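You operate a simulated robot arm through the tools that you are given. There is no shell and no other tool.

You are at the controls of a simulated two-armed robot. One attempt, no reset.

TASK
Tilt the sander table to 15 degrees and lock it.
Fine: first move the wooden block from the table to the bench top; the blue knob frees and locks it.
Where things are to end (x, y in the base frame): wooden block within 0.06 m of [0.45, -0.31].

Only the result counts: the job must be done as asked and must still hold three seconds after the hand-in. Knocking over, shifting, dropping, spilling or breaking anything else fails it.

THE ROBOT
Two 7-joint arms with fingered hands on one trunk that stands fixed in place. Base frame: the origin is at the foot of the trunk, x ahead of it, y to its left, z up; the work surface is at about z = 0.76. Lengths are in m, angles in degrees, forces in N, time in s.
The left shoulder is at [0.05, 0.214, 0.869], the right one opposite. With the tool pointing down near the work surface each hand reaches from about 0.42 to 0.9 m from the base axis, measured 20 degrees to its own side. Payload 3 kg a hand.
Tool frame (each hand has its own): the origin (TCP) lies between the finger pads and is the grasp point; the fingertips stand 0.026 m ahead of it; z points along the fingers, y is the line along which they close. The gripper opens to 0.132 m. The gripper's body begins 0.073 m behind the TCP. The gripper is a hand of 3 fingers: y runs from the thumb to the fingers, the wrist lies at [0, 0, -0.229] in the tool frame.
Orientation is told as [roll, pitch, yaw] about the base's x, y, z axes, in that order, counted from this pose: with the fingers straight down and closing along the base's y, the tool's x points along the base's -x, its y along +y and its z along -z.

THE INTERFACE
- The arms move only by the tool jog_arm. It takes "left_increments", "right_increments" or both (then of equal length, played together; a hand with none holds still); each is a list of rows, each a list of 6 numbers: the shift along the tool's x, y, z in units of 250 mm (1.0 is 250 mm), then the turn, a rotation vector about the tool's x, y, z in units of 60 degrees (1.0 is 60 degrees). In form: [[tx, ty, tz, rx, ry, rz], ...]. A call has 1 to 20 rows; each row is the pose to reach, as a shift and turn from the pose commanded when the call began, along the tool's axes at that moment. A call with a number of a shift or a turn outside -1 to 1 is refused whole. Each row takes 0.2 s and may step no farther than 0.05 m and 8.6 degrees from the row before; otherwise, the whole call is refused. Where a pose cannot be reached the arm comes as near as it can. A force on the tool above 40 N (or 10 N above the force at the start of the call, whichever is more), or a blocked arm, ends the call early, and 0.2 s more pass. In this call time passes only in rows, and 0.2 s behind the last. It gives the time, the measured TCP pose, the force on the tool (base axes), the opening and the grip force at its end, in the units of the frame above (readings bear some noise), with the torque about the TCP (base axes, N m) and any sound that the robot's microphone picked up.
- Cameras (640 x 400 px; columns grow to the right, rows downward): "scene" is now at [0.0311, -0.0296, 1.5068]; the picture's right is [-0.41, -0.91, 0.00], its down [-0.66, 0.29, -0.70] and it looks along [0.64, -0.28, -0.72] (base axes); focal length 334 px, centre (320, 200). "left" rides on the left gripper at [-0.062, 0.003, -0.092] in its tool frame; the picture's right is [-0.05, -1.00, 0.00], its down [0.83, -0.04, -0.56] and it looks along [0.55, -0.03, 0.83] (tool axes); focal length 230 px, centre (320, 200). "right" rides on the right gripper at [0.061, 0.003, -0.092] in its tool frame; the picture's right is [-0.05, 1.00, 0.00], its down [-0.83, -0.04, -0.55] and it looks along [-0.55, -0.03, 0.83] (tool axes); focal length 230 px, centre (320, 200). There is no depth. A picture from a camera that has moved, and an enlarged one, comes with that camera's place and axes in the base frame and with its lens. The place of the scene camera against the robot may be out by one fixed shift of up to 0.018 m in any direction.
- get_image(camera): a new picture of that camera. No time passes.
- set_fingers(finger1, finger2, thumb_bend, hand): sets how far each is bent, from 0 (flat) to 100 (curled in); at 30 the hand is open as for a grip, at 70 the pads meet at the TCP. One left out holds its place. A second passes; each finger stops where it meets its share of the squeeze, and holds until it gets a number again. It is the only way to open and close the hand. It gives what a move gives, with no picture; readings hold the bend of each and the force on the fingers (four entries, about 0 where the hand has none), thumb and palm.
- head_to(pan, tilt): turns the head with the scene camera to pan (to the left, within 86 degrees either way) and tilt (down, from -29 to 69), counted from straight ahead of the robot. It gives what a move gives.
- zoom(camera, box): a new picture of the part [left, top, right, bottom] of that camera's present view, enlarged. No time passes.
- sign_off(): hands the job in; it is judged then, once.

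Places have to be worked out from the pictures, the camera data and where the tool is seen. Open the grippers and draw the arms clear of the work before you hand the job in, unless the task says otherwise.

The tools are called as a command line: name --argument value ..., lists and objects as JSON in quotes. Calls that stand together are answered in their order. jog_arm: Moves the arms, as the interface text tells. Its arguments: {"type":"object","properties":{"left_increments":{"type":"array"},"right_increments":{"type":"array"}},"required":[]} The other tools are called the same way: set_fingers (finger1, finger2, thumb_bend, hand) moves the fingers one by one; head_to (pan, tilt) turns the head that bears the scene camera; get_image (camera) takes a picture; zoom (camera, box) takes an enlarged picture of a part of a camera's view; sign_off () hands the job in.

At the start:

```text
clock: 0.0
left_ee_pos: [0.4343, -0.0332, 1.2268]
left_orientation: [0.0, 0.0, -23.2]
left_wrist_force: [-0.6, 0.1, -0.8]
left_torque: [0.01, 0.0, -0.02]
left_finger_gap: 0.1323
left_grip_force: 0.1
left_shape: jaw
left_bend: [30.0, 30.0, 30.0]
left_finger forces: [0.0, 0.1, 0.1, 0.0, 0.1, 0.0]
right_ee_pos: [0.4172, -0.4743, 1.151]
right_orientation: [0.0, -0.1, -23.1]
right_wrist_force: [0.0, -0.2, -0.5]
right_torque: [0.03, -0.02, 0.02]
right_finger_gap: 0.1318
right_grip_force: 0.1
right_shape: jaw
right_bend: [30.0, 30.0, 30.0]
right_finger forces: [0.0, 0.0, 0.0, 0.1, 0.0, 0.1]
head pan, tilt: [-23.9, 45.9]
```

scene: 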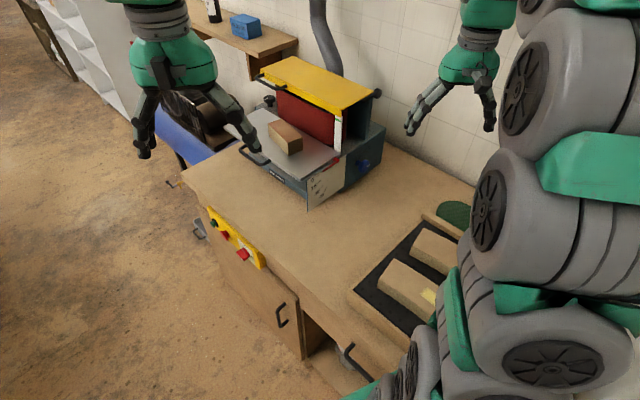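
right: 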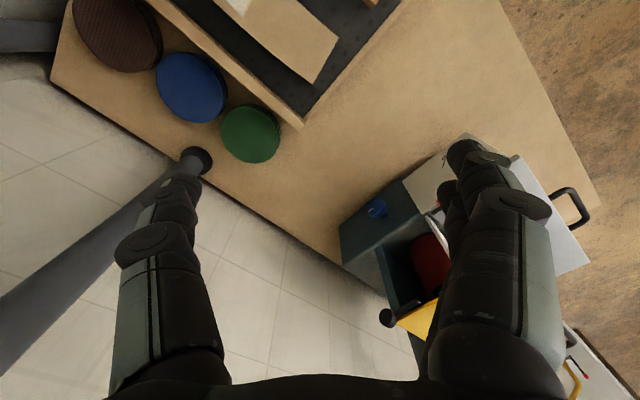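
left: 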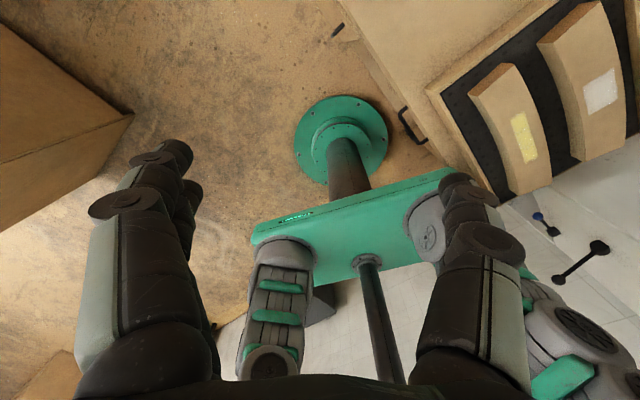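

I start by enlarging the sander in the scene view to see the block, knob and angle scale.

zoom --camera "scene" --box '[220, 50, 400, 220]'

zoom --camera "scene" --box '[290, 120, 390, 210]'

get_image --camera "scene"

```text
2.35 times, centred on (310, 135) of scene
camera zoom: at [0.0311, -0.0296, 1.5068], right [-0.41, -0.91, 0.0], down [-0.66, 0.29, -0.7], along [0.64, -0.28, -0.72], focal length 785 px, centre (344, 353)
```

zoom: 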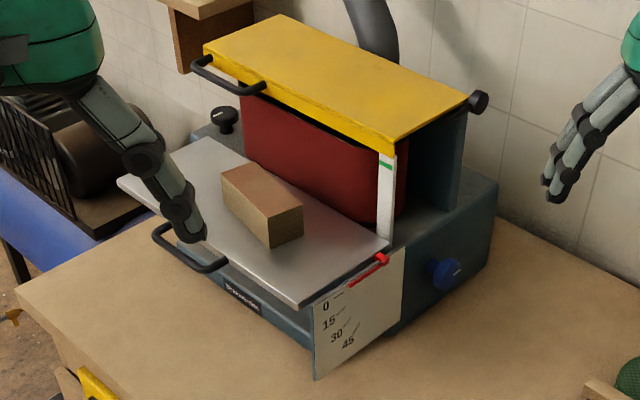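

```text
4.44 times, centred on (340, 165) of scene
camera zoom: at [0.0311, -0.0296, 1.5068], right [-0.41, -0.91, 0.0], down [-0.66, 0.29, -0.7], along [0.64, -0.28, -0.72], focal length 1482 px, centre (231, 356)
```

zoom: 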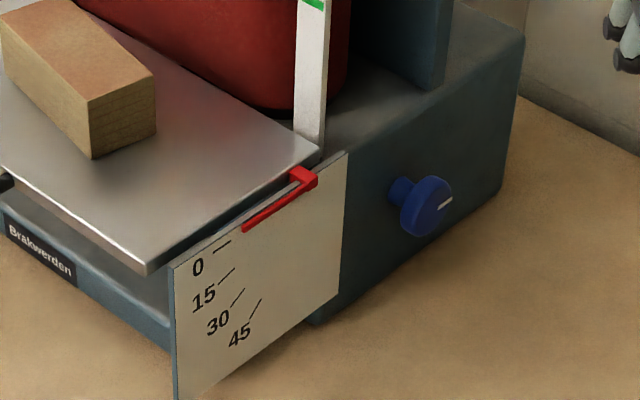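

```text
taken
```

scene: 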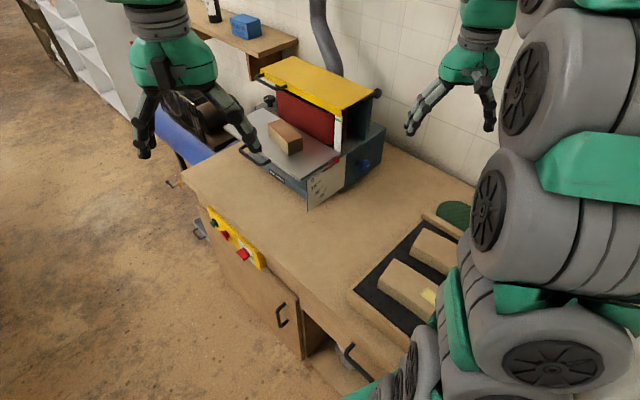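

The knob faces the robot (about base −x) and the table front faces about +y; the pointer is at 0. I zoom further to measure the block, handle, and scale before moving.

zoom --camera "scene" --box '[230, 90, 350, 165]'

zoom --camera "scene" --box '[300, 135, 364, 175]'

zoom --camera "right" --box '[320, 120, 600, 340]'

```text
5.33 times, centred on (290, 128) of scene
camera zoom: at [0.0311, -0.0296, 1.5068], right [-0.41, -0.91, 0.0], down [-0.66, 0.29, -0.7], along [0.64, -0.28, -0.72], focal length 1779 px, centre (480, 587)
```

zoom: 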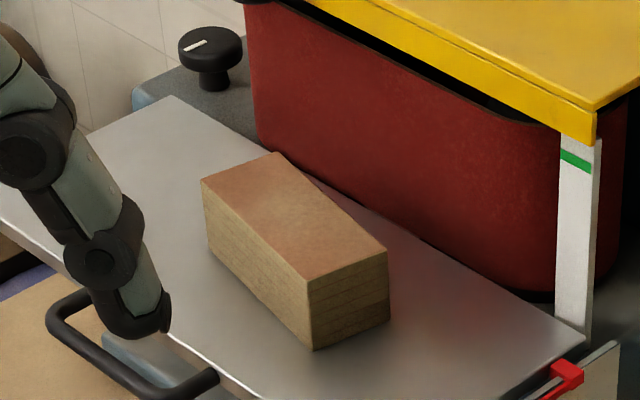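

```text
10.00 times, centred on (332, 155) of scene
camera zoom: at [0.0311, -0.0296, 1.5068], right [-0.41, -0.91, 0.0], down [-0.66, 0.29, -0.7], along [0.64, -0.28, -0.72], focal length 3335 px, centre (200, 650)
```

zoom: 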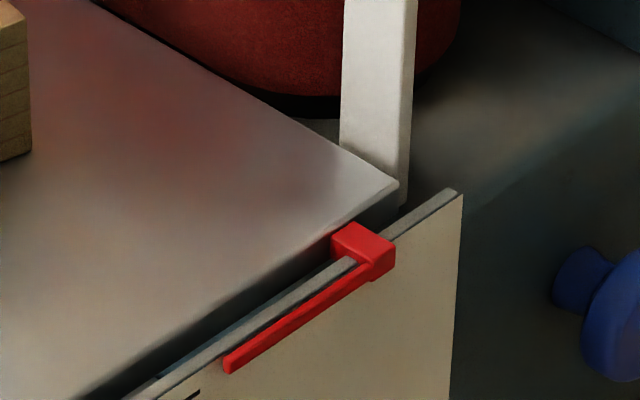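

```text
1.82 times, centred on (460, 230) of right
camera zoom: at [0.3611, -0.4464, 1.2437], right [0.44, 0.9, 0.0], down [0.75, -0.37, 0.56], along [0.5, -0.24, -0.83], focal length 418 px, centre (66, 146)
```

zoom: 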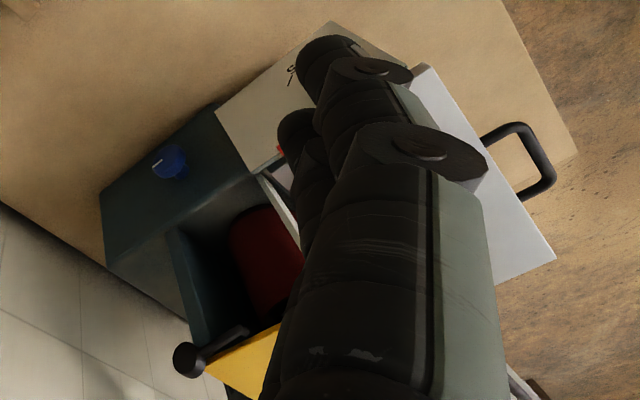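

The block looks about 0.12 × 0.05 × 0.05 m, around (0.83, −0.27), with its long axis ~12° from base x. I move the left hand aside and bring the right hand to a viewpoint over the near end of the sander, staying high.

jog_arm --right_increments '[[-0.095, 0.123, -0.019, 0, 0, -0.0975], [-0.189, 0.246, -0.039, 0, 0, -0.195], [-0.284, 0.369, -0.058, 0, 0, -0.2925], [-0.379, 0.492, -0.077, 0, 0, -0.39], [-0.473, 0.615, -0.097, 0, 0, -0.4875], [-0.568, 0.738, -0.116, 0, 0, -0.585]]' --left_increments '[[0.06, 0.14, 0, 0, 0, 0], [0.12, 0.28, 0, 0, 0, 0], [0.18, 0.42, 0, 0, 0, 0], [0.24, 0.56, 0, 0, 0, 0], [0.3, 0.7, 0, 0, 0, 0], [0.315, 0.735, 0, 0, 0, 0]]'

```text
clock: 1.4
left_ee_pos: [0.4351, 0.1654, 1.2262]
left_orientation: [0.0, 0.0, -23.2]
left_wrist_force: [0.1, 1.0, -0.4]
left_torque: [-0.02, 0.02, 0.01]
left_finger_gap: 0.1316
left_grip_force: 0.0
left_shape: jaw
left_bend: [30.0, 30.0, 30.0]
left_finger forces: [0.0, 0.0, 0.0, 0.0, 0.1, 0.0]
right_ee_pos: [0.62, -0.3569, 1.1816]
right_orientation: [0.0, -0.1, 12.1]
right_wrist_force: [0.9, 0.0, -0.4]
right_torque: [0.02, 0.02, 0.02]
right_finger_gap: 0.1317
right_grip_force: 0.1
right_shape: jaw
right_bend: [30.0, 30.0, 30.0]
right_finger forces: [0.0, 0.0, 0.1, 0.0, 0.0, 0.1]
head pan, tilt: [-23.9, 45.9]
```

Both hands went where commanded. Now I take pictures from the new right viewpoint and the scene.

get_image --camera "right"

get_image --camera "scene"

zoom --camera "scene" --box '[220, 50, 400, 220]'

```text
taken
camera right: at [0.5586, -0.367, 1.2734], right [-0.16, 0.99, 0.0], down [0.82, 0.13, 0.56], along [0.55, 0.09, -0.83], focal length 230 px, centre (320, 200)
```

right: 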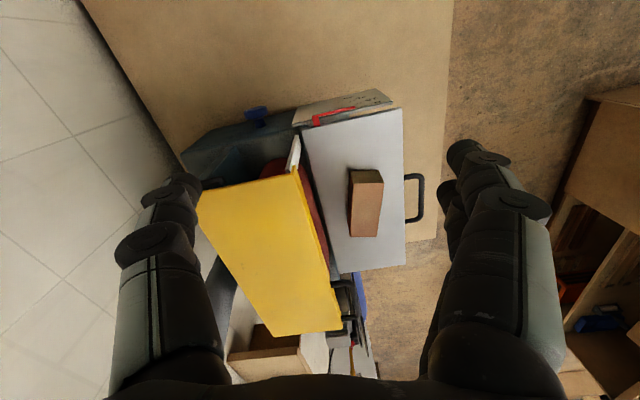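

```text
taken
```

scene: 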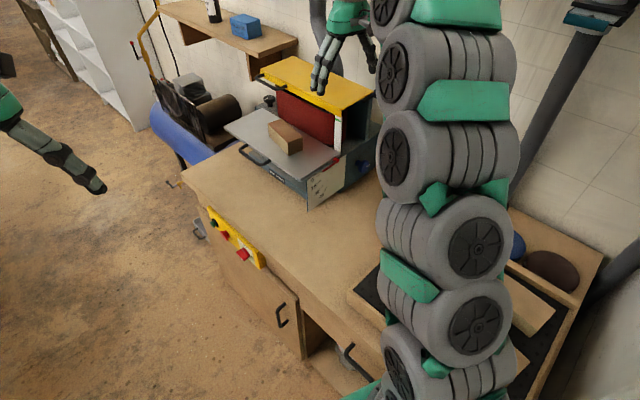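

```text
2.35 times, centred on (310, 135) of scene
camera zoom: at [0.031, -0.0295, 1.5068], right [-0.41, -0.91, 0.0], down [-0.66, 0.29, -0.7], along [0.64, -0.28, -0.72], focal length 785 px, centre (344, 353)
```

zoom: 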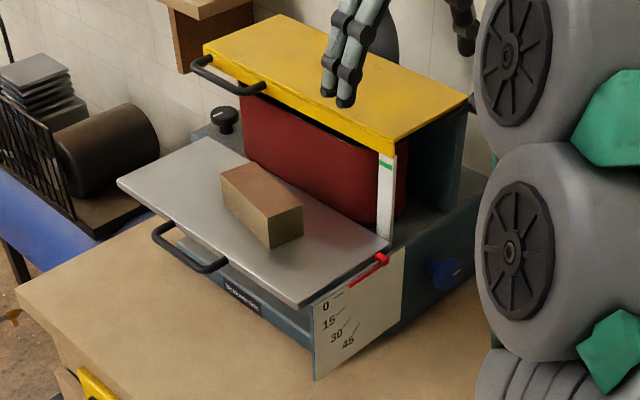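

The right camera now sees the whole table, knob and handle. I enlarge it for measuring.

zoom --camera "right" --box '[280, 80, 450, 280]'

zoom --camera "right" --box '[220, 80, 420, 180]'

zoom --camera "right" --box '[170, 80, 340, 180]'

```text
2.00 times, centred on (365, 180) of right
camera zoom: at [0.5586, -0.367, 1.2734], right [-0.16, 0.99, 0.0], down [0.82, 0.13, 0.56], along [0.55, 0.09, -0.83], focal length 460 px, centre (230, 240)
```

zoom: 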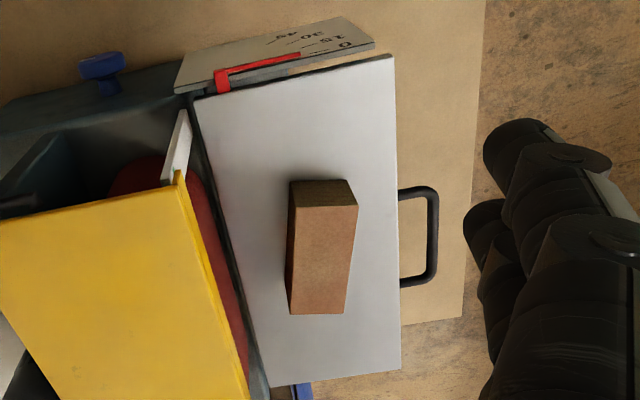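

```text
3.20 times, centred on (320, 130) of right
camera zoom: at [0.5586, -0.367, 1.2734], right [-0.16, 0.99, 0.0], down [0.82, 0.13, 0.56], along [0.55, 0.09, -0.83], focal length 736 px, centre (320, 424)
```

zoom: 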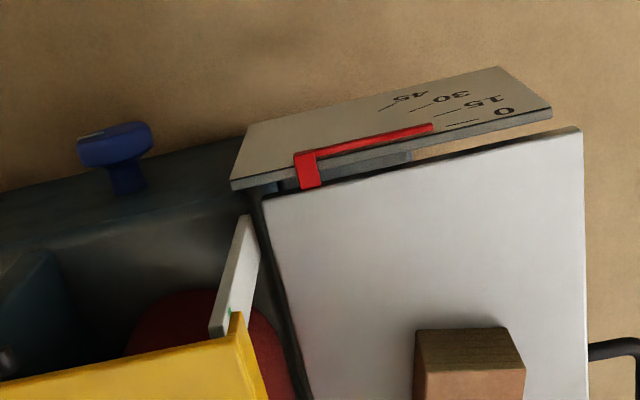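

```text
3.76 times, centred on (255, 130) of right
camera zoom: at [0.5586, -0.367, 1.2734], right [-0.16, 0.99, 0.0], down [0.82, 0.13, 0.56], along [0.55, 0.09, -0.83], focal length 866 px, centre (565, 464)
```

zoom: 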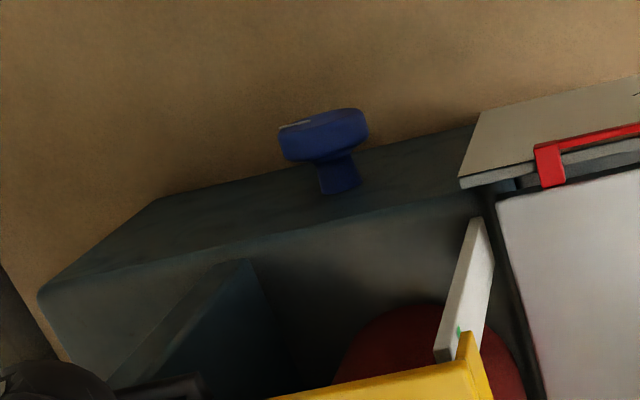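

Triangulating from two right-camera views: knob head ≈ (0.673, −0.464, 0.840), block centre ≈ (0.775, −0.253) with its top at z ≈ 0.96, sander yaw ≈ 21°, and cover front edge about 0.08 m behind the block. I half-close the right hand and move it above the block, biased away from the cover.

set_fingers --hand "right" --finger1 44 --finger2 44 --thumb_bend 44

jog_arm --right_increments '[[-0.139, 0.065, 0, 0, 0, 0], [-0.278, 0.13, 0, 0, 0, 0], [-0.416, 0.196, 0, 0, 0, 0], [-0.555, 0.261, 0, 0, 0, 0], [-0.694, 0.326, 0, 0, 0, 0], [-0.694, 0.326, 0.16, 0, 0, 0], [-0.694, 0.326, 0.3, 0, 0, 0]]'

get_image --camera "right"

zoom --camera "scene" --box '[220, 30, 400, 200]'

```text
clock: 2.4
left_ee_pos: [0.4332, 0.1668, 1.2268]
left_orientation: [0.0, 0.0, -23.3]
left_wrist_force: [0.4, 0.5, -0.1]
left_torque: [0.01, -0.03, -0.02]
left_finger_gap: 0.1321
left_grip_force: 0.0
left_shape: jaw
left_bend: [30.0, 30.0, 30.0]
left_finger forces: [0.1, 0.1, 0.1, 0.0, 0.0, 0.1]
right_ee_pos: [0.6185, -0.3579, 1.1819]
right_orientation: [0.0, 0.0, 12.0]
right_wrist_force: [-0.5, 0.5, -0.3]
right_torque: [-0.05, 0.04, 0.01]
right_finger_gap: 0.0888
right_grip_force: 0.0
right_shape: fingers
right_bend: [44.0, 44.0, 44.0]
right_finger forces: [0.0, 0.0, 0.0, 0.1, 0.0, 0.0]
head pan, tilt: [-23.9, 45.9]
```

```text
clock: 4.0
left_ee_pos: [0.4342, 0.1673, 1.2277]
left_orientation: [0.0, -0.1, -23.2]
left_wrist_force: [-0.2, -0.1, -0.5]
left_torque: [-0.02, 0.02, -0.04]
left_finger_gap: 0.1318
left_grip_force: 0.0
left_shape: jaw
left_bend: [30.0, 30.0, 30.0]
left_finger forces: [0.1, 0.0, 0.0, 0.0, 0.0, 0.1]
right_ee_pos: [0.7329, -0.2349, 1.1106]
right_orientation: [0.1, -0.1, 12.0]
right_wrist_force: [-0.2, 0.6, -0.2]
right_torque: [0.0, -0.03, 0.02]
right_finger_gap: 0.0884
right_grip_force: 0.0
right_shape: fingers
right_bend: [44.0, 44.0, 44.0]
right_finger forces: [0.0, 0.1, 0.1, 0.1, 0.1, 0.0]
right hand out of reach, approached as far as the arm can: row 2, 3, 4, 5, 6, 7
head pan, tilt: [-23.9, 45.9]
```

```text
taken
camera right: at [0.6727, -0.245, 1.2031], right [-0.16, 0.99, 0.0], down [0.82, 0.13, 0.56], along [0.55, 0.09, -0.83], focal length 230 px, centre (320, 200)
```

right: 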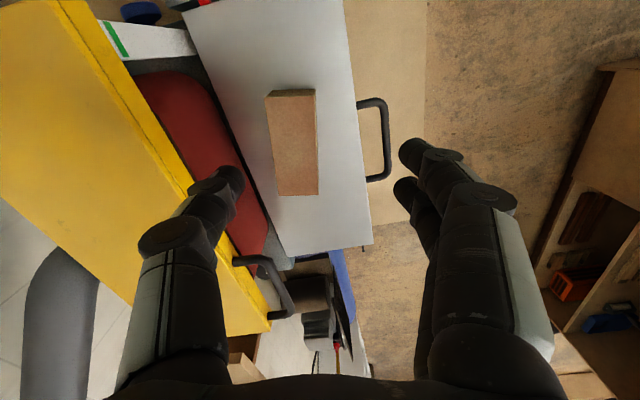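

```text
2.35 times, centred on (310, 115) of scene
camera zoom: at [0.0309, -0.0295, 1.5068], right [-0.41, -0.91, 0.0], down [-0.66, 0.29, -0.7], along [0.64, -0.28, -0.72], focal length 785 px, centre (344, 400)
```

zoom: 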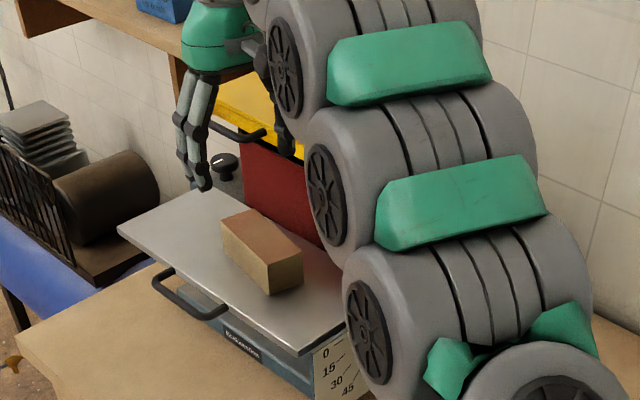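

Straight-down reach ran out at that height (x 0.733), but lower it should suffice; this second view puts the block centre at about (0.773, −0.255), top z ≈ 0.955. I step down to z ≈ 1.03 slightly nearer the robot and see how the commanded pose carries over.

jog_arm --right_increments '[[0.035, 0.001, 0.153, 0, 0, 0], [0.071, 0.003, 0.306, 0, 0, 0]]'

get_image --camera "right"

zoom --camera "scene" --box '[220, 50, 360, 180]'

```text
clock: 4.6
left_ee_pos: [0.4342, 0.1669, 1.2269]
left_orientation: [-0.1, 0.0, -23.1]
left_wrist_force: [0.7, -0.7, 0.1]
left_torque: [-0.02, 0.04, -0.02]
left_finger_gap: 0.1317
left_grip_force: 0.0
left_shape: jaw
left_bend: [30.0, 30.0, 30.0]
left_finger forces: [0.0, 0.0, 0.0, 0.1, 0.0, 0.0]
right_ee_pos: [0.7167, -0.2396, 1.0355]
right_orientation: [0.0, 0.0, 12.0]
right_wrist_force: [0.9, 0.6, -0.6]
right_torque: [0.01, -0.01, 0.01]
right_finger_gap: 0.0882
right_grip_force: 0.0
right_shape: fingers
right_bend: [44.0, 44.0, 44.0]
right_finger forces: [0.0, 0.1, 0.1, 0.0, 0.0, 0.1]
head pan, tilt: [-23.9, 45.9]
```

```text
taken
camera right: at [0.6564, -0.2493, 1.1275], right [-0.16, 0.99, 0.0], down [0.82, 0.13, 0.55], along [0.55, 0.09, -0.83], focal length 230 px, centre (320, 200)
```

right: 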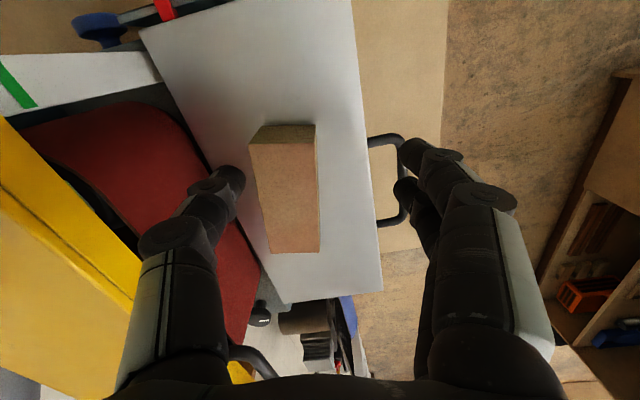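

```text
3.08 times, centred on (290, 115) of scene
camera zoom: at [0.0311, -0.0296, 1.5068], right [-0.41, -0.91, 0.0], down [-0.66, 0.29, -0.7], along [0.64, -0.28, -0.72], focal length 1026 px, centre (412, 462)
```

zoom: 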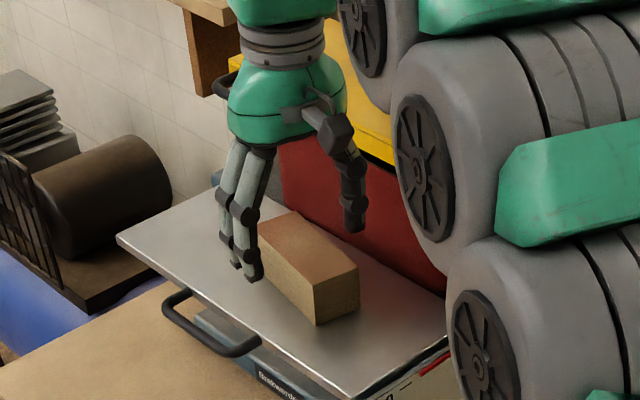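

The clipped pose is kept as the command base. The block now works out to centre (0.774, −0.257), yaw ≈ 10°, top z ≈ 0.963. I set the thumb and fingers for a biased straddle and shift above the grasp point at the same height.

set_fingers --hand "right" --finger1 47 --finger2 47 --thumb_bend 40

jog_arm --right_increments '[[-0.076, -0.031, 0, 0, 0, 0.033], [-0.152, -0.062, 0, 0, 0, 0.033]]'

get_image --camera "right"

zoom --camera "scene" --box '[220, 50, 360, 180]'

```text
clock: 5.6
left_ee_pos: [0.4352, 0.1671, 1.2267]
left_orientation: [0.0, 0.0, -23.2]
left_wrist_force: [-0.1, 0.3, 0.4]
left_torque: [0.01, 0.02, 0.01]
left_finger_gap: 0.1319
left_grip_force: 0.0
left_shape: jaw
left_bend: [30.0, 30.0, 30.0]
left_finger forces: [0.0, 0.0, 0.0, 0.0, 0.1, 0.1]
right_ee_pos: [0.7167, -0.24, 1.0361]
right_orientation: [0.0, 0.0, 12.0]
right_wrist_force: [-0.2, -0.1, -1.2]
right_torque: [0.02, -0.02, -0.02]
right_finger_gap: 0.0899
right_grip_force: 0.1
right_shape: fingers
right_bend: [47.0, 47.0, 40.0]
right_finger forces: [0.1, 0.0, 0.0, 0.0, 0.0, 0.1]
head pan, tilt: [-23.9, 45.9]
```

```text
clock: 6.2
left_ee_pos: [0.434, 0.1675, 1.2272]
left_orientation: [0.1, 0.0, -23.3]
left_wrist_force: [-0.1, 0.0, -0.3]
left_torque: [-0.02, 0.02, -0.01]
left_finger_gap: 0.1319
left_grip_force: 0.1
left_shape: jaw
left_bend: [30.0, 30.0, 30.0]
left_finger forces: [0.0, 0.0, 0.0, 0.0, 0.0, 0.0]
right_ee_pos: [0.7583, -0.2478, 1.0356]
right_orientation: [0.0, -0.1, 10.1]
right_wrist_force: [-0.2, -0.5, -0.6]
right_torque: [0.0, 0.01, -0.02]
right_finger_gap: 0.09
right_grip_force: 0.0
right_shape: fingers
right_bend: [47.0, 47.0, 40.0]
right_finger forces: [0.1, 0.0, 0.0, 0.0, 0.1, 0.0]
head pan, tilt: [-23.9, 45.9]
```

```text
taken
camera right: at [0.6982, -0.2546, 1.127], right [-0.12, 0.99, 0.0], down [0.83, 0.1, 0.55], along [0.55, 0.07, -0.83], focal length 230 px, centre (320, 200)
```

right: 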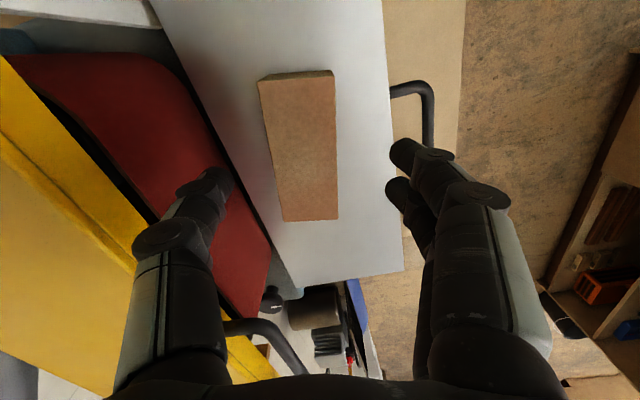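

```text
3.08 times, centred on (290, 115) of scene
camera zoom: at [0.0311, -0.0296, 1.5068], right [-0.41, -0.91, 0.0], down [-0.66, 0.29, -0.7], along [0.64, -0.28, -0.72], focal length 1026 px, centre (412, 462)
```

zoom: 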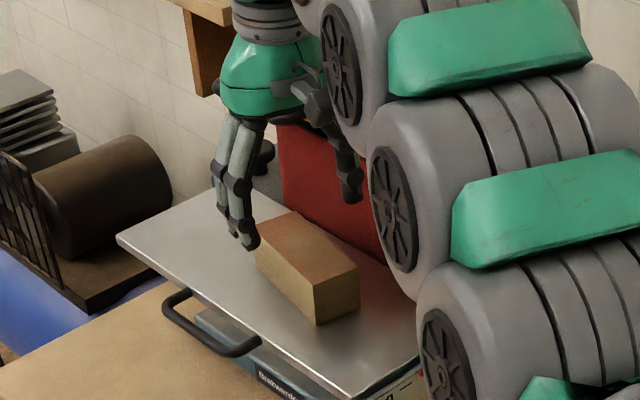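

The block lies centred as intended under the hand (thumb side clearance ~1 cm, finger side ~2.5 cm). I descend halfway and check again.

jog_arm --right_increments '[[0, 0, 0.1, 0, 0, 0], [0, 0, 0.19, 0, 0, 0]]'

get_image --camera "right"

zoom --camera "scene" --box '[220, 50, 360, 180]'

```text
clock: 6.8
left_ee_pos: [0.4348, 0.1665, 1.2253]
left_orientation: [0.0, 0.1, -23.2]
left_wrist_force: [-0.5, 0.3, -0.1]
left_torque: [0.0, -0.01, 0.02]
left_finger_gap: 0.1321
left_grip_force: 0.1
left_shape: jaw
left_bend: [30.0, 30.0, 30.0]
left_finger forces: [0.1, 0.0, 0.0, 0.1, 0.1, 0.0]
right_ee_pos: [0.7581, -0.2466, 0.9874]
right_orientation: [-0.2, 0.0, 10.0]
right_wrist_force: [-1.0, -0.4, -0.4]
right_torque: [0.0, -0.01, -0.01]
right_finger_gap: 0.0899
right_grip_force: 0.0
right_shape: fingers
right_bend: [47.0, 47.0, 40.0]
right_finger forces: [0.0, 0.1, 0.0, 0.1, 0.1, 0.0]
head pan, tilt: [-23.9, 45.9]
```

```text
taken
camera right: at [0.6981, -0.2542, 1.0802], right [-0.12, 0.99, 0.0], down [0.83, 0.1, 0.56], along [0.55, 0.07, -0.83], focal length 230 px, centre (320, 200)
```

right: 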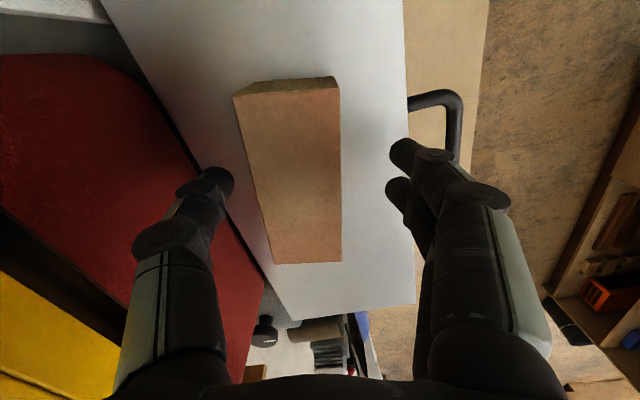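

```text
3.08 times, centred on (290, 115) of scene
camera zoom: at [0.0311, -0.0296, 1.5068], right [-0.41, -0.91, 0.0], down [-0.66, 0.29, -0.7], along [0.64, -0.28, -0.72], focal length 1026 px, centre (412, 462)
```

zoom: 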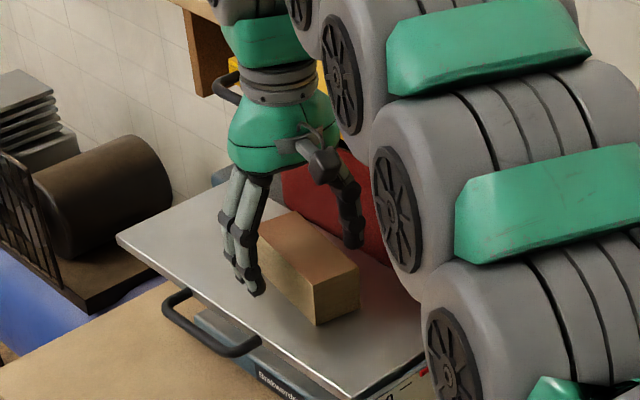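

Alignment is good: block sides parallel to the hand, thumb between block and belt with room. I descend to grasp height (TCP z ≈ 0.948).

jog_arm --right_increments '[[0, 0, 0.08, 0, 0, 0], [0, 0, 0.158, 0, 0, 0]]'

get_image --camera "right"

zoom --camera "scene" --box '[240, 80, 340, 170]'

```text
clock: 7.4
left_ee_pos: [0.4343, 0.1653, 1.226]
left_orientation: [0.1, 0.0, -23.2]
left_wrist_force: [0.0, -0.8, -0.4]
left_torque: [-0.03, 0.03, 0.04]
left_finger_gap: 0.1322
left_grip_force: 0.1
left_shape: jaw
left_bend: [30.0, 30.0, 30.0]
left_finger forces: [0.0, 0.0, 0.0, 0.1, 0.0, 0.0]
right_ee_pos: [0.7609, -0.2482, 0.9596]
right_orientation: [-0.2, -0.7, 10.0]
right_wrist_force: [-2.7, -1.5, 20.0]
right_torque: [0.92, 0.41, 0.21]
right_finger_gap: 0.0915
right_grip_force: 9.3
right_shape: fingers
right_bend: [48.0, 47.0, 40.0]
right_finger forces: [12.9, 6.7, 0.0, 0.1, 0.0, 0.0]
head pan, tilt: [-23.9, 45.9]
stopped in row 2 (right hand): the force on the tool passed its limit at 58 N (the readings are from after the stop); the commanded pose is now the measured one
```

```text
taken
camera right: at [0.6993, -0.255, 1.0508], right [-0.12, 0.99, 0.0], down [0.82, 0.1, 0.57], along [0.56, 0.07, -0.82], focal length 230 px, centre (320, 200)
```

right: 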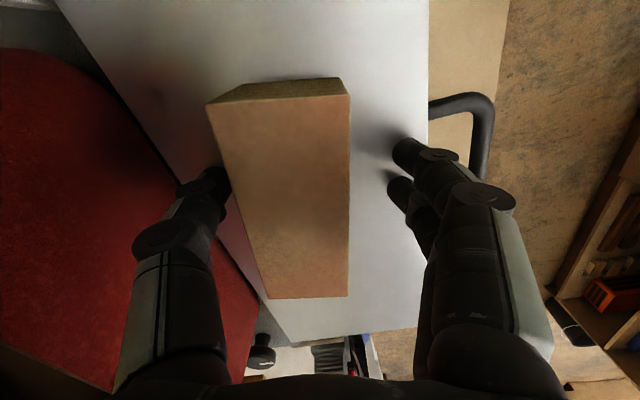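

```text
4.44 times, centred on (290, 125) of scene
camera zoom: at [0.0308, -0.0295, 1.5068], right [-0.41, -0.91, 0.0], down [-0.66, 0.29, -0.7], along [0.64, -0.28, -0.72], focal length 1482 px, centre (453, 533)
```

zoom: 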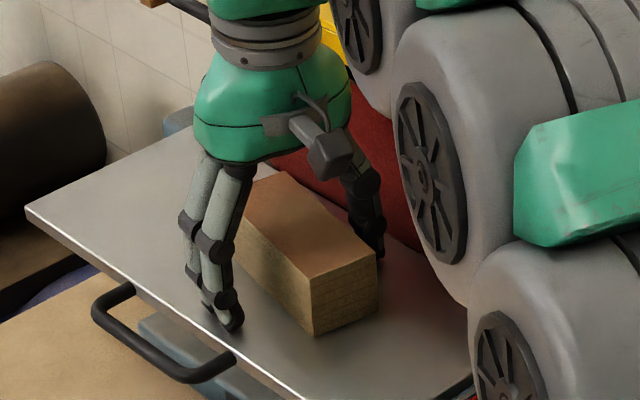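

The longer, straighter fingertips touched the table (TCP z 0.960), so the table is near z 0.915. I back off 8 mm, curl the fingers a little (shortening them), then come down again slightly for more overlap.

jog_arm --right_increments '[[0, 0, -0.032, 0, 0, 0]]'

set_fingers --hand "right" --finger1 56 --finger2 56 --thumb_bend 43

get_image --camera "right"

```text
clock: 7.8
left_ee_pos: [0.4349, 0.1668, 1.2265]
left_orientation: [0.0, 0.0, -23.2]
left_wrist_force: [0.7, -1.3, 0.1]
left_torque: [0.04, -0.03, 0.02]
left_finger_gap: 0.1319
left_grip_force: 0.0
left_shape: jaw
left_bend: [30.0, 30.0, 30.0]
left_finger forces: [0.1, 0.0, 0.1, 0.0, 0.0, 0.1]
right_ee_pos: [0.7608, -0.2479, 0.9658]
right_orientation: [-0.2, -0.5, 9.9]
right_wrist_force: [0.4, -0.1, -0.2]
right_torque: [0.0, 0.0, -0.01]
right_finger_gap: 0.0898
right_grip_force: 0.1
right_shape: fingers
right_bend: [47.0, 47.0, 40.0]
right_finger forces: [0.1, 0.0, 0.0, 0.0, 0.0, 0.1]
head pan, tilt: [-23.9, 45.9]
```

```text
clock: 8.8
left_ee_pos: [0.4341, 0.1671, 1.2269]
left_orientation: [0.0, 0.0, -23.2]
left_wrist_force: [0.3, -0.2, -0.3]
left_torque: [0.01, 0.0, 0.03]
left_finger_gap: 0.132
left_grip_force: 0.0
left_shape: jaw
left_bend: [30.0, 30.0, 30.0]
left_finger forces: [0.0, 0.1, 0.0, 0.1, 0.0, 0.1]
right_ee_pos: [0.7604, -0.2495, 0.966]
right_orientation: [-0.2, -0.6, 10.1]
right_wrist_force: [-0.5, 0.9, 1.1]
right_torque: [-0.01, 0.01, -0.01]
right_finger_gap: 0.0705
right_grip_force: 0.0
right_shape: fingers
right_bend: [56.0, 56.0, 43.0]
right_finger forces: [0.1, 0.0, 0.1, 0.0, 0.0, 0.0]
head pan, tilt: [-23.9, 45.9]
```

```text
taken
camera right: at [0.6989, -0.2558, 1.0575], right [-0.12, 0.99, 0.0], down [0.82, 0.1, 0.56], along [0.56, 0.07, -0.83], focal length 230 px, centre (320, 200)
```

right: 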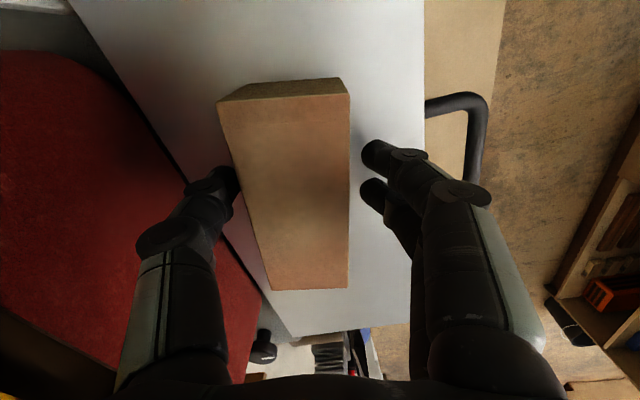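

Fingers now flank the block closely. I lower 10 mm more, then close.

jog_arm --right_increments '[[0, 0, 0.02, 0, 0, 0], [0, 0, 0.04, 0, 0, 0]]'

set_fingers --hand "right" --finger1 70 --finger2 70 --thumb_bend 70

get_image --camera "right"

zoom --camera "scene" --box '[240, 80, 340, 170]'

```text
clock: 9.6
left_ee_pos: [0.4332, 0.1669, 1.2264]
left_orientation: [-0.1, 0.0, -23.3]
left_wrist_force: [-0.5, 0.0, 0.0]
left_torque: [-0.01, -0.01, -0.02]
left_finger_gap: 0.132
left_grip_force: 0.1
left_shape: jaw
left_bend: [30.0, 30.0, 30.0]
left_finger forces: [0.0, 0.1, 0.0, 0.1, 0.1, 0.0]
right_ee_pos: [0.7614, -0.248, 0.9587]
right_orientation: [-0.1, -0.8, 10.1]
right_wrist_force: [-3.0, -0.6, 14.6]
right_torque: [0.43, 0.27, 0.06]
right_finger_gap: 0.0697
right_grip_force: 7.6
right_shape: fingers
right_bend: [58.0, 57.0, 43.0]
right_finger forces: [10.0, 4.6, 0.0, 0.0, 0.1, 0.0]
head pan, tilt: [-23.9, 45.9]
stopped in row 2 (right hand): the force on the tool passed its limit at 42 N (the readings are from after the stop); the commanded pose is now the measured one
```

```text
clock: 10.6
left_ee_pos: [0.4338, 0.1666, 1.2265]
left_orientation: [0.1, 0.0, -23.2]
left_wrist_force: [-0.2, 0.6, -0.7]
left_torque: [0.01, 0.02, 0.0]
left_finger_gap: 0.1319
left_grip_force: 0.1
left_shape: jaw
left_bend: [30.0, 30.0, 30.0]
left_finger forces: [0.0, 0.1, 0.0, 0.1, 0.0, 0.1]
right_ee_pos: [0.761, -0.2478, 0.9599]
right_orientation: [-0.2, -0.8, 10.0]
right_wrist_force: [0.7, -4.1, 9.1]
right_torque: [-0.52, -0.05, 0.0]
right_finger_gap: 0.0464
right_grip_force: 14.8
right_shape: fingers
right_bend: [65.0, 65.0, 55.0]
right_finger forces: [4.7, 5.0, 0.0, 0.1, 19.7, 0.0]
head pan, tilt: [-23.9, 45.9]
```

```text
taken
camera right: at [0.6988, -0.2558, 1.0501], right [-0.12, 0.99, 0.0], down [0.82, 0.1, 0.57], along [0.56, 0.07, -0.82], focal length 230 px, centre (320, 200)
```

right: 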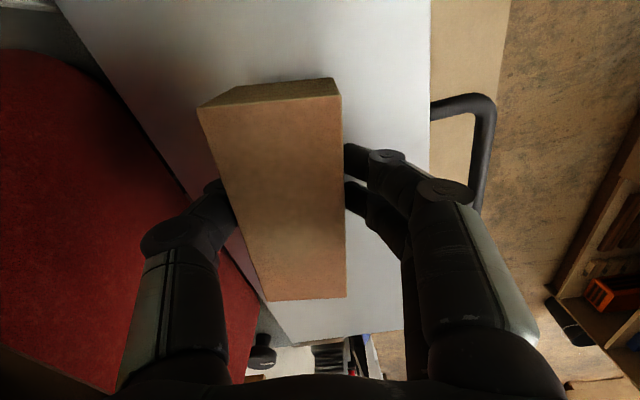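

```text
4.44 times, centred on (290, 125) of scene
camera zoom: at [0.031, -0.0296, 1.5068], right [-0.41, -0.91, 0.0], down [-0.66, 0.29, -0.7], along [0.64, -0.28, -0.72], focal length 1482 px, centre (453, 533)
```

zoom: 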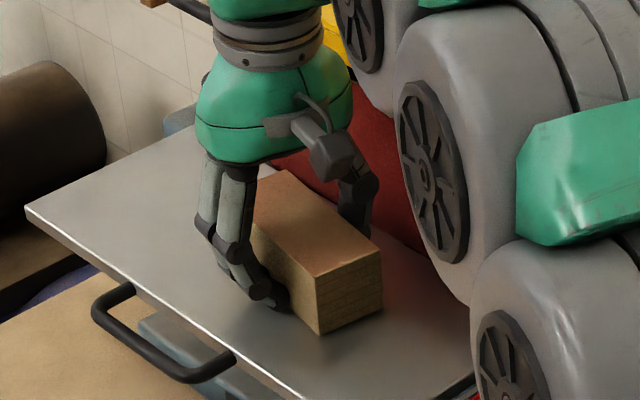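

The hand has closed on the block (gap 46 mm, grip ~15 N). I lift by 2 cm and look whether the block comes along.

jog_arm --right_increments '[[0, 0, -0.03, 0, 0, 0], [0, 0, -0.06, 0, 0, 0], [0, 0, -0.09, 0, 0, 0]]'

get_image --camera "right"

zoom --camera "scene" --box '[240, 80, 340, 170]'

```text
clock: 11.4
left_ee_pos: [0.4347, 0.1669, 1.2266]
left_orientation: [0.0, -0.1, -23.2]
left_wrist_force: [-0.1, -0.4, -1.1]
left_torque: [0.0, 0.0, 0.04]
left_finger_gap: 0.1318
left_grip_force: 0.1
left_shape: jaw
left_bend: [30.0, 30.0, 30.0]
left_finger forces: [0.0, 0.0, 0.0, 0.0, 0.0, 0.0]
right_ee_pos: [0.7598, -0.2473, 0.98]
right_orientation: [-0.1, -0.7, 10.0]
right_wrist_force: [0.0, -0.7, -1.6]
right_torque: [0.03, 0.07, 0.01]
right_finger_gap: 0.046
right_grip_force: 12.4
right_shape: fingers
right_bend: [64.0, 63.0, 55.0]
right_finger forces: [6.1, 6.2, 0.1, 0.0, 12.3, 0.1]
head pan, tilt: [-23.9, 45.9]
```

```text
taken
camera right: at [0.6989, -0.2552, 1.0724], right [-0.12, 0.99, 0.0], down [0.82, 0.1, 0.56], along [0.56, 0.07, -0.83], focal length 230 px, centre (320, 200)
```

right: 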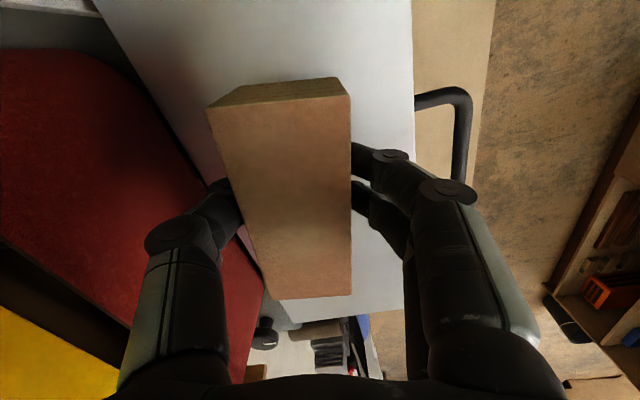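

```text
4.44 times, centred on (290, 125) of scene
camera zoom: at [0.0311, -0.0296, 1.5068], right [-0.41, -0.91, 0.0], down [-0.66, 0.29, -0.7], along [0.64, -0.28, -0.72], focal length 1482 px, centre (453, 533)
```

zoom: 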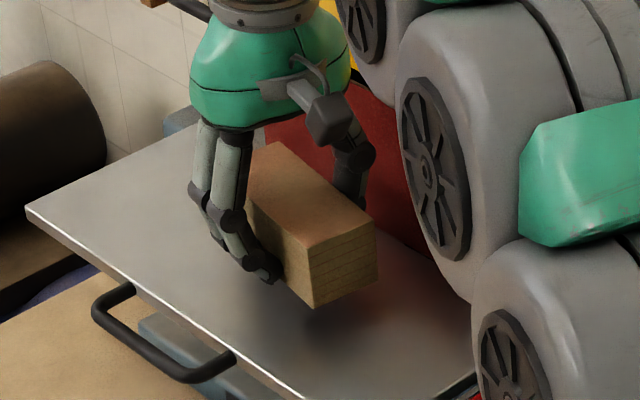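

The block is held and comes along. I raise it and carry it back over the near table end towards the bench target.

jog_arm --right_increments '[[0, 0, -0.12, 0, 0, 0], [0.1, 0.004, -0.2, 0, 0, 0], [0.24, 0.01, -0.26, 0, 0, 0], [0.39, 0.016, -0.28, 0, 0, 0], [0.54, 0.022, -0.28, 0, 0, 0], [0.69, 0.028, -0.28, 0, 0, 0], [0.84, 0.033, -0.28, 0, 0, 0], [0.95, 0.037, -0.28, 0, 0, 0]]'

get_image --camera "right"

get_image --camera "scene"

```text
clock: 13.2
left_ee_pos: [0.435, 0.167, 1.2265]
left_orientation: [0.0, 0.0, -23.1]
left_wrist_force: [-0.5, -0.6, -1.2]
left_torque: [-0.03, -0.03, -0.01]
left_finger_gap: 0.132
left_grip_force: 0.2
left_shape: jaw
left_bend: [30.0, 30.0, 30.0]
left_finger forces: [0.0, 0.0, 0.1, 0.0, 0.1, 0.0]
right_ee_pos: [0.5201, -0.281, 1.0468]
right_orientation: [-0.1, -0.8, 10.0]
right_wrist_force: [-1.2, 0.9, -1.8]
right_torque: [0.03, 0.02, -0.01]
right_finger_gap: 0.0457
right_grip_force: 12.1
right_shape: fingers
right_bend: [64.0, 63.0, 55.0]
right_finger forces: [6.0, 6.3, 0.0, 0.0, 12.2, 0.1]
head pan, tilt: [-23.9, 45.9]
```

```text
taken
camera right: at [0.4599, -0.2883, 1.139], right [-0.12, 0.99, 0.0], down [0.82, 0.1, 0.57], along [0.56, 0.07, -0.82], focal length 230 px, centre (320, 200)
```

right: 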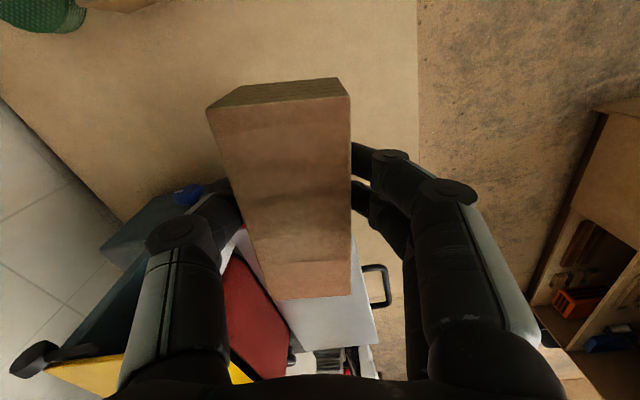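

```text
taken
```

scene: 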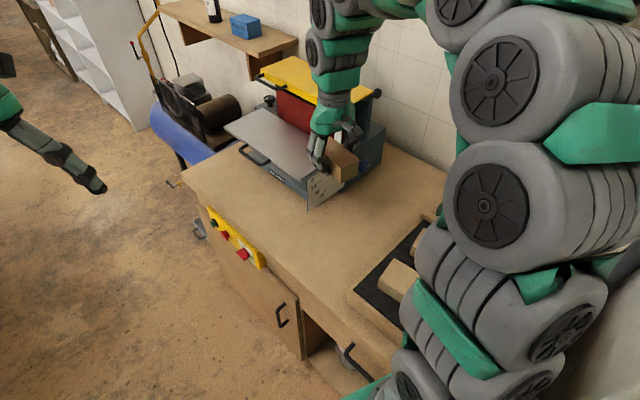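

Block held steadily; I go over the placing spot (TCP ≈ 0.453, −0.289) and descend to z ≈ 0.86.

jog_arm --right_increments '[[0.135, 0.008, 0, 0, 0, 0], [0.27, 0.015, 0.05, 0, 0, 0], [0.27, 0.015, 0.2, 0, 0, 0], [0.27, 0.015, 0.35, 0, 0, 0], [0.27, 0.015, 0.5, 0, 0, 0], [0.27, 0.015, 0.64, 0, 0, 0], [0.27, 0.015, 0.747, 0, 0, 0]]'

get_image --camera "right"

get_image --camera "scene"

```text
clock: 14.8
left_ee_pos: [0.4335, 0.1676, 1.2275]
left_orientation: [0.0, 0.0, -23.2]
left_wrist_force: [-0.1, -0.2, -0.4]
left_torque: [0.0, -0.03, -0.03]
left_finger_gap: 0.1319
left_grip_force: 0.1
left_shape: jaw
left_bend: [30.0, 30.0, 30.0]
left_finger forces: [0.0, 0.0, 0.0, 0.0, 0.0, 0.0]
right_ee_pos: [0.4614, -0.2873, 0.8587]
right_orientation: [-0.1, -0.8, 9.9]
right_wrist_force: [0.2, 0.7, -2.0]
right_torque: [0.02, 0.01, -0.05]
right_finger_gap: 0.0457
right_grip_force: 11.8
right_shape: fingers
right_bend: [64.0, 63.0, 55.0]
right_finger forces: [6.1, 6.1, 0.0, 0.0, 12.2, 0.0]
head pan, tilt: [-23.9, 45.9]
```

```text
taken
camera right: at [0.3984, -0.2949, 0.9503], right [-0.12, 0.99, 0.0], down [0.82, 0.1, 0.57], along [0.56, 0.07, -0.82], focal length 230 px, centre (320, 200)
```

right: 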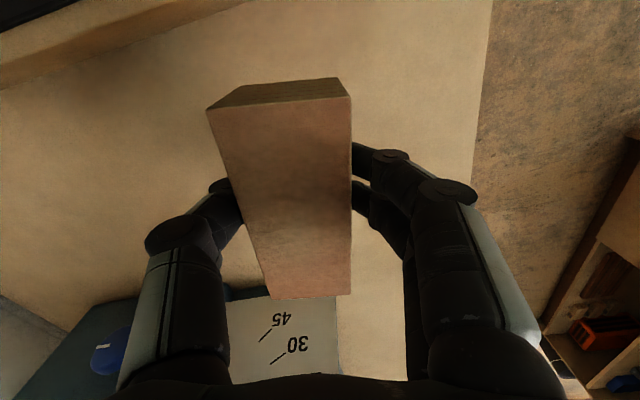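

```text
taken
```

scene: 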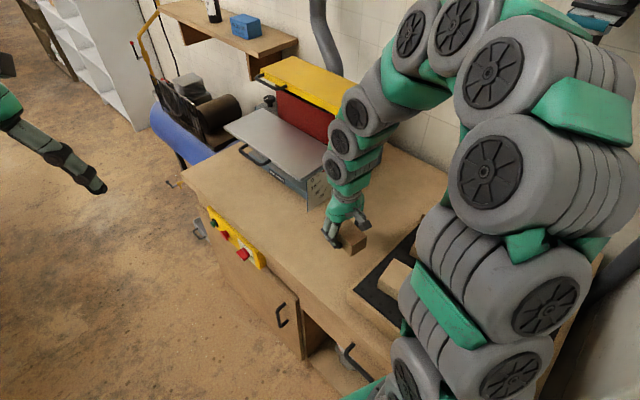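

Block is over the spot (centre ≈ (0.476, −0.296)). I descend slowly to feel for the bench.

jog_arm --right_increments '[[0, 0, 0.06, 0, 0, 0], [0, 0, 0.12, 0, 0, 0], [0, 0, 0.17, 0, 0, 0]]'

zoom --camera "scene" --box '[310, 190, 410, 280]'

```text
clock: 15.6
left_ee_pos: [0.435, 0.1671, 1.2269]
left_orientation: [0.0, 0.0, -23.3]
left_wrist_force: [0.5, 1.3, -0.1]
left_torque: [0.01, -0.01, 0.02]
left_finger_gap: 0.1317
left_grip_force: 0.0
left_shape: jaw
left_bend: [30.0, 30.0, 30.0]
left_finger forces: [0.0, 0.0, 0.1, 0.0, 0.1, 0.0]
right_ee_pos: [0.4588, -0.2889, 0.8157]
right_orientation: [-0.3, -0.9, 10.0]
right_wrist_force: [1.0, -0.8, -2.2]
right_torque: [0.03, 0.05, 0.0]
right_finger_gap: 0.0457
right_grip_force: 12.2
right_shape: fingers
right_bend: [64.0, 63.0, 55.0]
right_finger forces: [6.1, 6.2, 0.0, 0.0, 12.2, 0.1]
head pan, tilt: [-23.9, 45.9]
```

```text
4.44 times, centred on (360, 235) of scene
camera zoom: at [0.0311, -0.0296, 1.5068], right [-0.41, -0.91, 0.0], down [-0.66, 0.29, -0.7], along [0.64, -0.28, -0.72], focal length 1482 px, centre (142, 44)
```

zoom: 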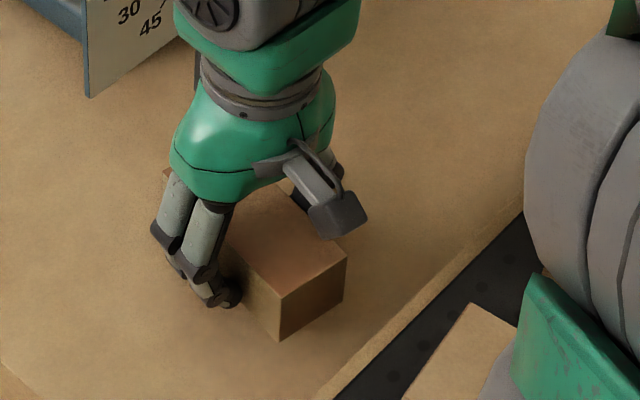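

Not touching yet at TCP z 0.816. I continue with small steps.

jog_arm --right_increments '[[0, 0, 0.02, 0, 0, 0], [0, 0, 0.04, 0, 0, 0]]'

```text
clock: 16.2
left_ee_pos: [0.4327, 0.1672, 1.2272]
left_orientation: [0.0, -0.1, -23.2]
left_wrist_force: [0.0, 0.4, -0.1]
left_torque: [-0.02, -0.01, 0.02]
left_finger_gap: 0.1318
left_grip_force: 0.1
left_shape: jaw
left_bend: [30.0, 30.0, 30.0]
left_finger forces: [0.0, 0.0, 0.0, 0.0, 0.0, 0.0]
right_ee_pos: [0.4593, -0.2892, 0.8062]
right_orientation: [-0.2, -0.8, 10.0]
right_wrist_force: [0.4, 0.7, -1.3]
right_torque: [0.03, 0.05, 0.01]
right_finger_gap: 0.0457
right_grip_force: 12.3
right_shape: fingers
right_bend: [64.0, 63.0, 55.0]
right_finger forces: [6.1, 6.1, 0.0, 0.0, 12.2, 0.0]
head pan, tilt: [-23.9, 45.9]
```

Still free (force −1.3 N). I go down another 1 cm in 4 mm steps.

jog_arm --right_increments '[[0, 0, 0.016, 0, 0, 0], [0, 0, 0.032, 0, 0, 0]]'

zoom --camera "scene" --box '[310, 190, 410, 280]'

```text
clock: 16.8
left_ee_pos: [0.4343, 0.1681, 1.2272]
left_orientation: [0.0, 0.0, -23.2]
left_wrist_force: [-0.3, 0.4, -0.5]
left_torque: [0.0, 0.01, 0.0]
left_finger_gap: 0.1318
left_grip_force: 0.1
left_shape: jaw
left_bend: [30.0, 30.0, 30.0]
left_finger forces: [0.0, 0.0, 0.0, 0.0, 0.1, 0.0]
right_ee_pos: [0.4596, -0.2875, 0.799]
right_orientation: [-0.1, -0.8, 10.0]
right_wrist_force: [-0.1, 0.0, -1.7]
right_torque: [0.0, 0.0, -0.04]
right_finger_gap: 0.0456
right_grip_force: 12.2
right_shape: fingers
right_bend: [64.0, 63.0, 55.0]
right_finger forces: [6.1, 6.1, 0.1, 0.1, 12.2, 0.0]
head pan, tilt: [-23.9, 45.9]
```

```text
4.44 times, centred on (360, 235) of scene
camera zoom: at [0.0311, -0.0296, 1.5068], right [-0.41, -0.91, 0.0], down [-0.66, 0.29, -0.7], along [0.64, -0.28, -0.72], focal length 1482 px, centre (142, 44)
```

zoom: 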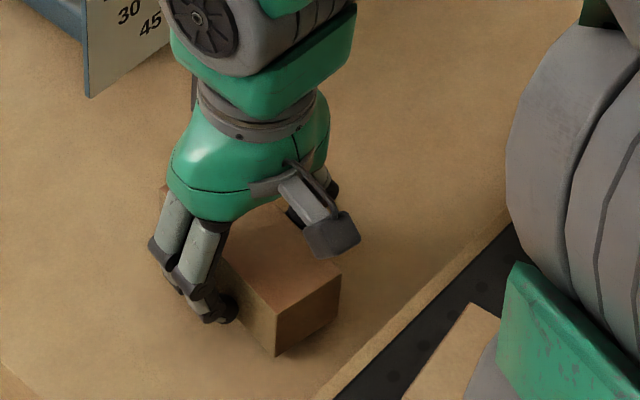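

Still no contact at z 0.799. I step on down in small increments.

jog_arm --right_increments '[[0, 0, 0.012, 0, 0, 0], [0, 0, 0.024, 0, 0, 0]]'

```text
clock: 17.4
left_ee_pos: [0.4345, 0.1671, 1.227]
left_orientation: [0.1, -0.1, -23.3]
left_wrist_force: [0.4, -0.6, -0.5]
left_torque: [0.02, 0.02, 0.03]
left_finger_gap: 0.1316
left_grip_force: 0.0
left_shape: jaw
left_bend: [30.0, 30.0, 30.0]
left_finger forces: [0.0, 0.0, 0.0, 0.1, 0.0, 0.0]
right_ee_pos: [0.46, -0.2883, 0.7929]
right_orientation: [-0.3, -0.7, 10.0]
right_wrist_force: [-0.4, 0.4, -2.4]
right_torque: [0.07, 0.05, 0.03]
right_finger_gap: 0.0456
right_grip_force: 12.1
right_shape: fingers
right_bend: [64.0, 63.0, 55.0]
right_finger forces: [6.2, 6.1, 0.0, 0.1, 12.2, 0.0]
head pan, tilt: [-23.9, 45.9]
```

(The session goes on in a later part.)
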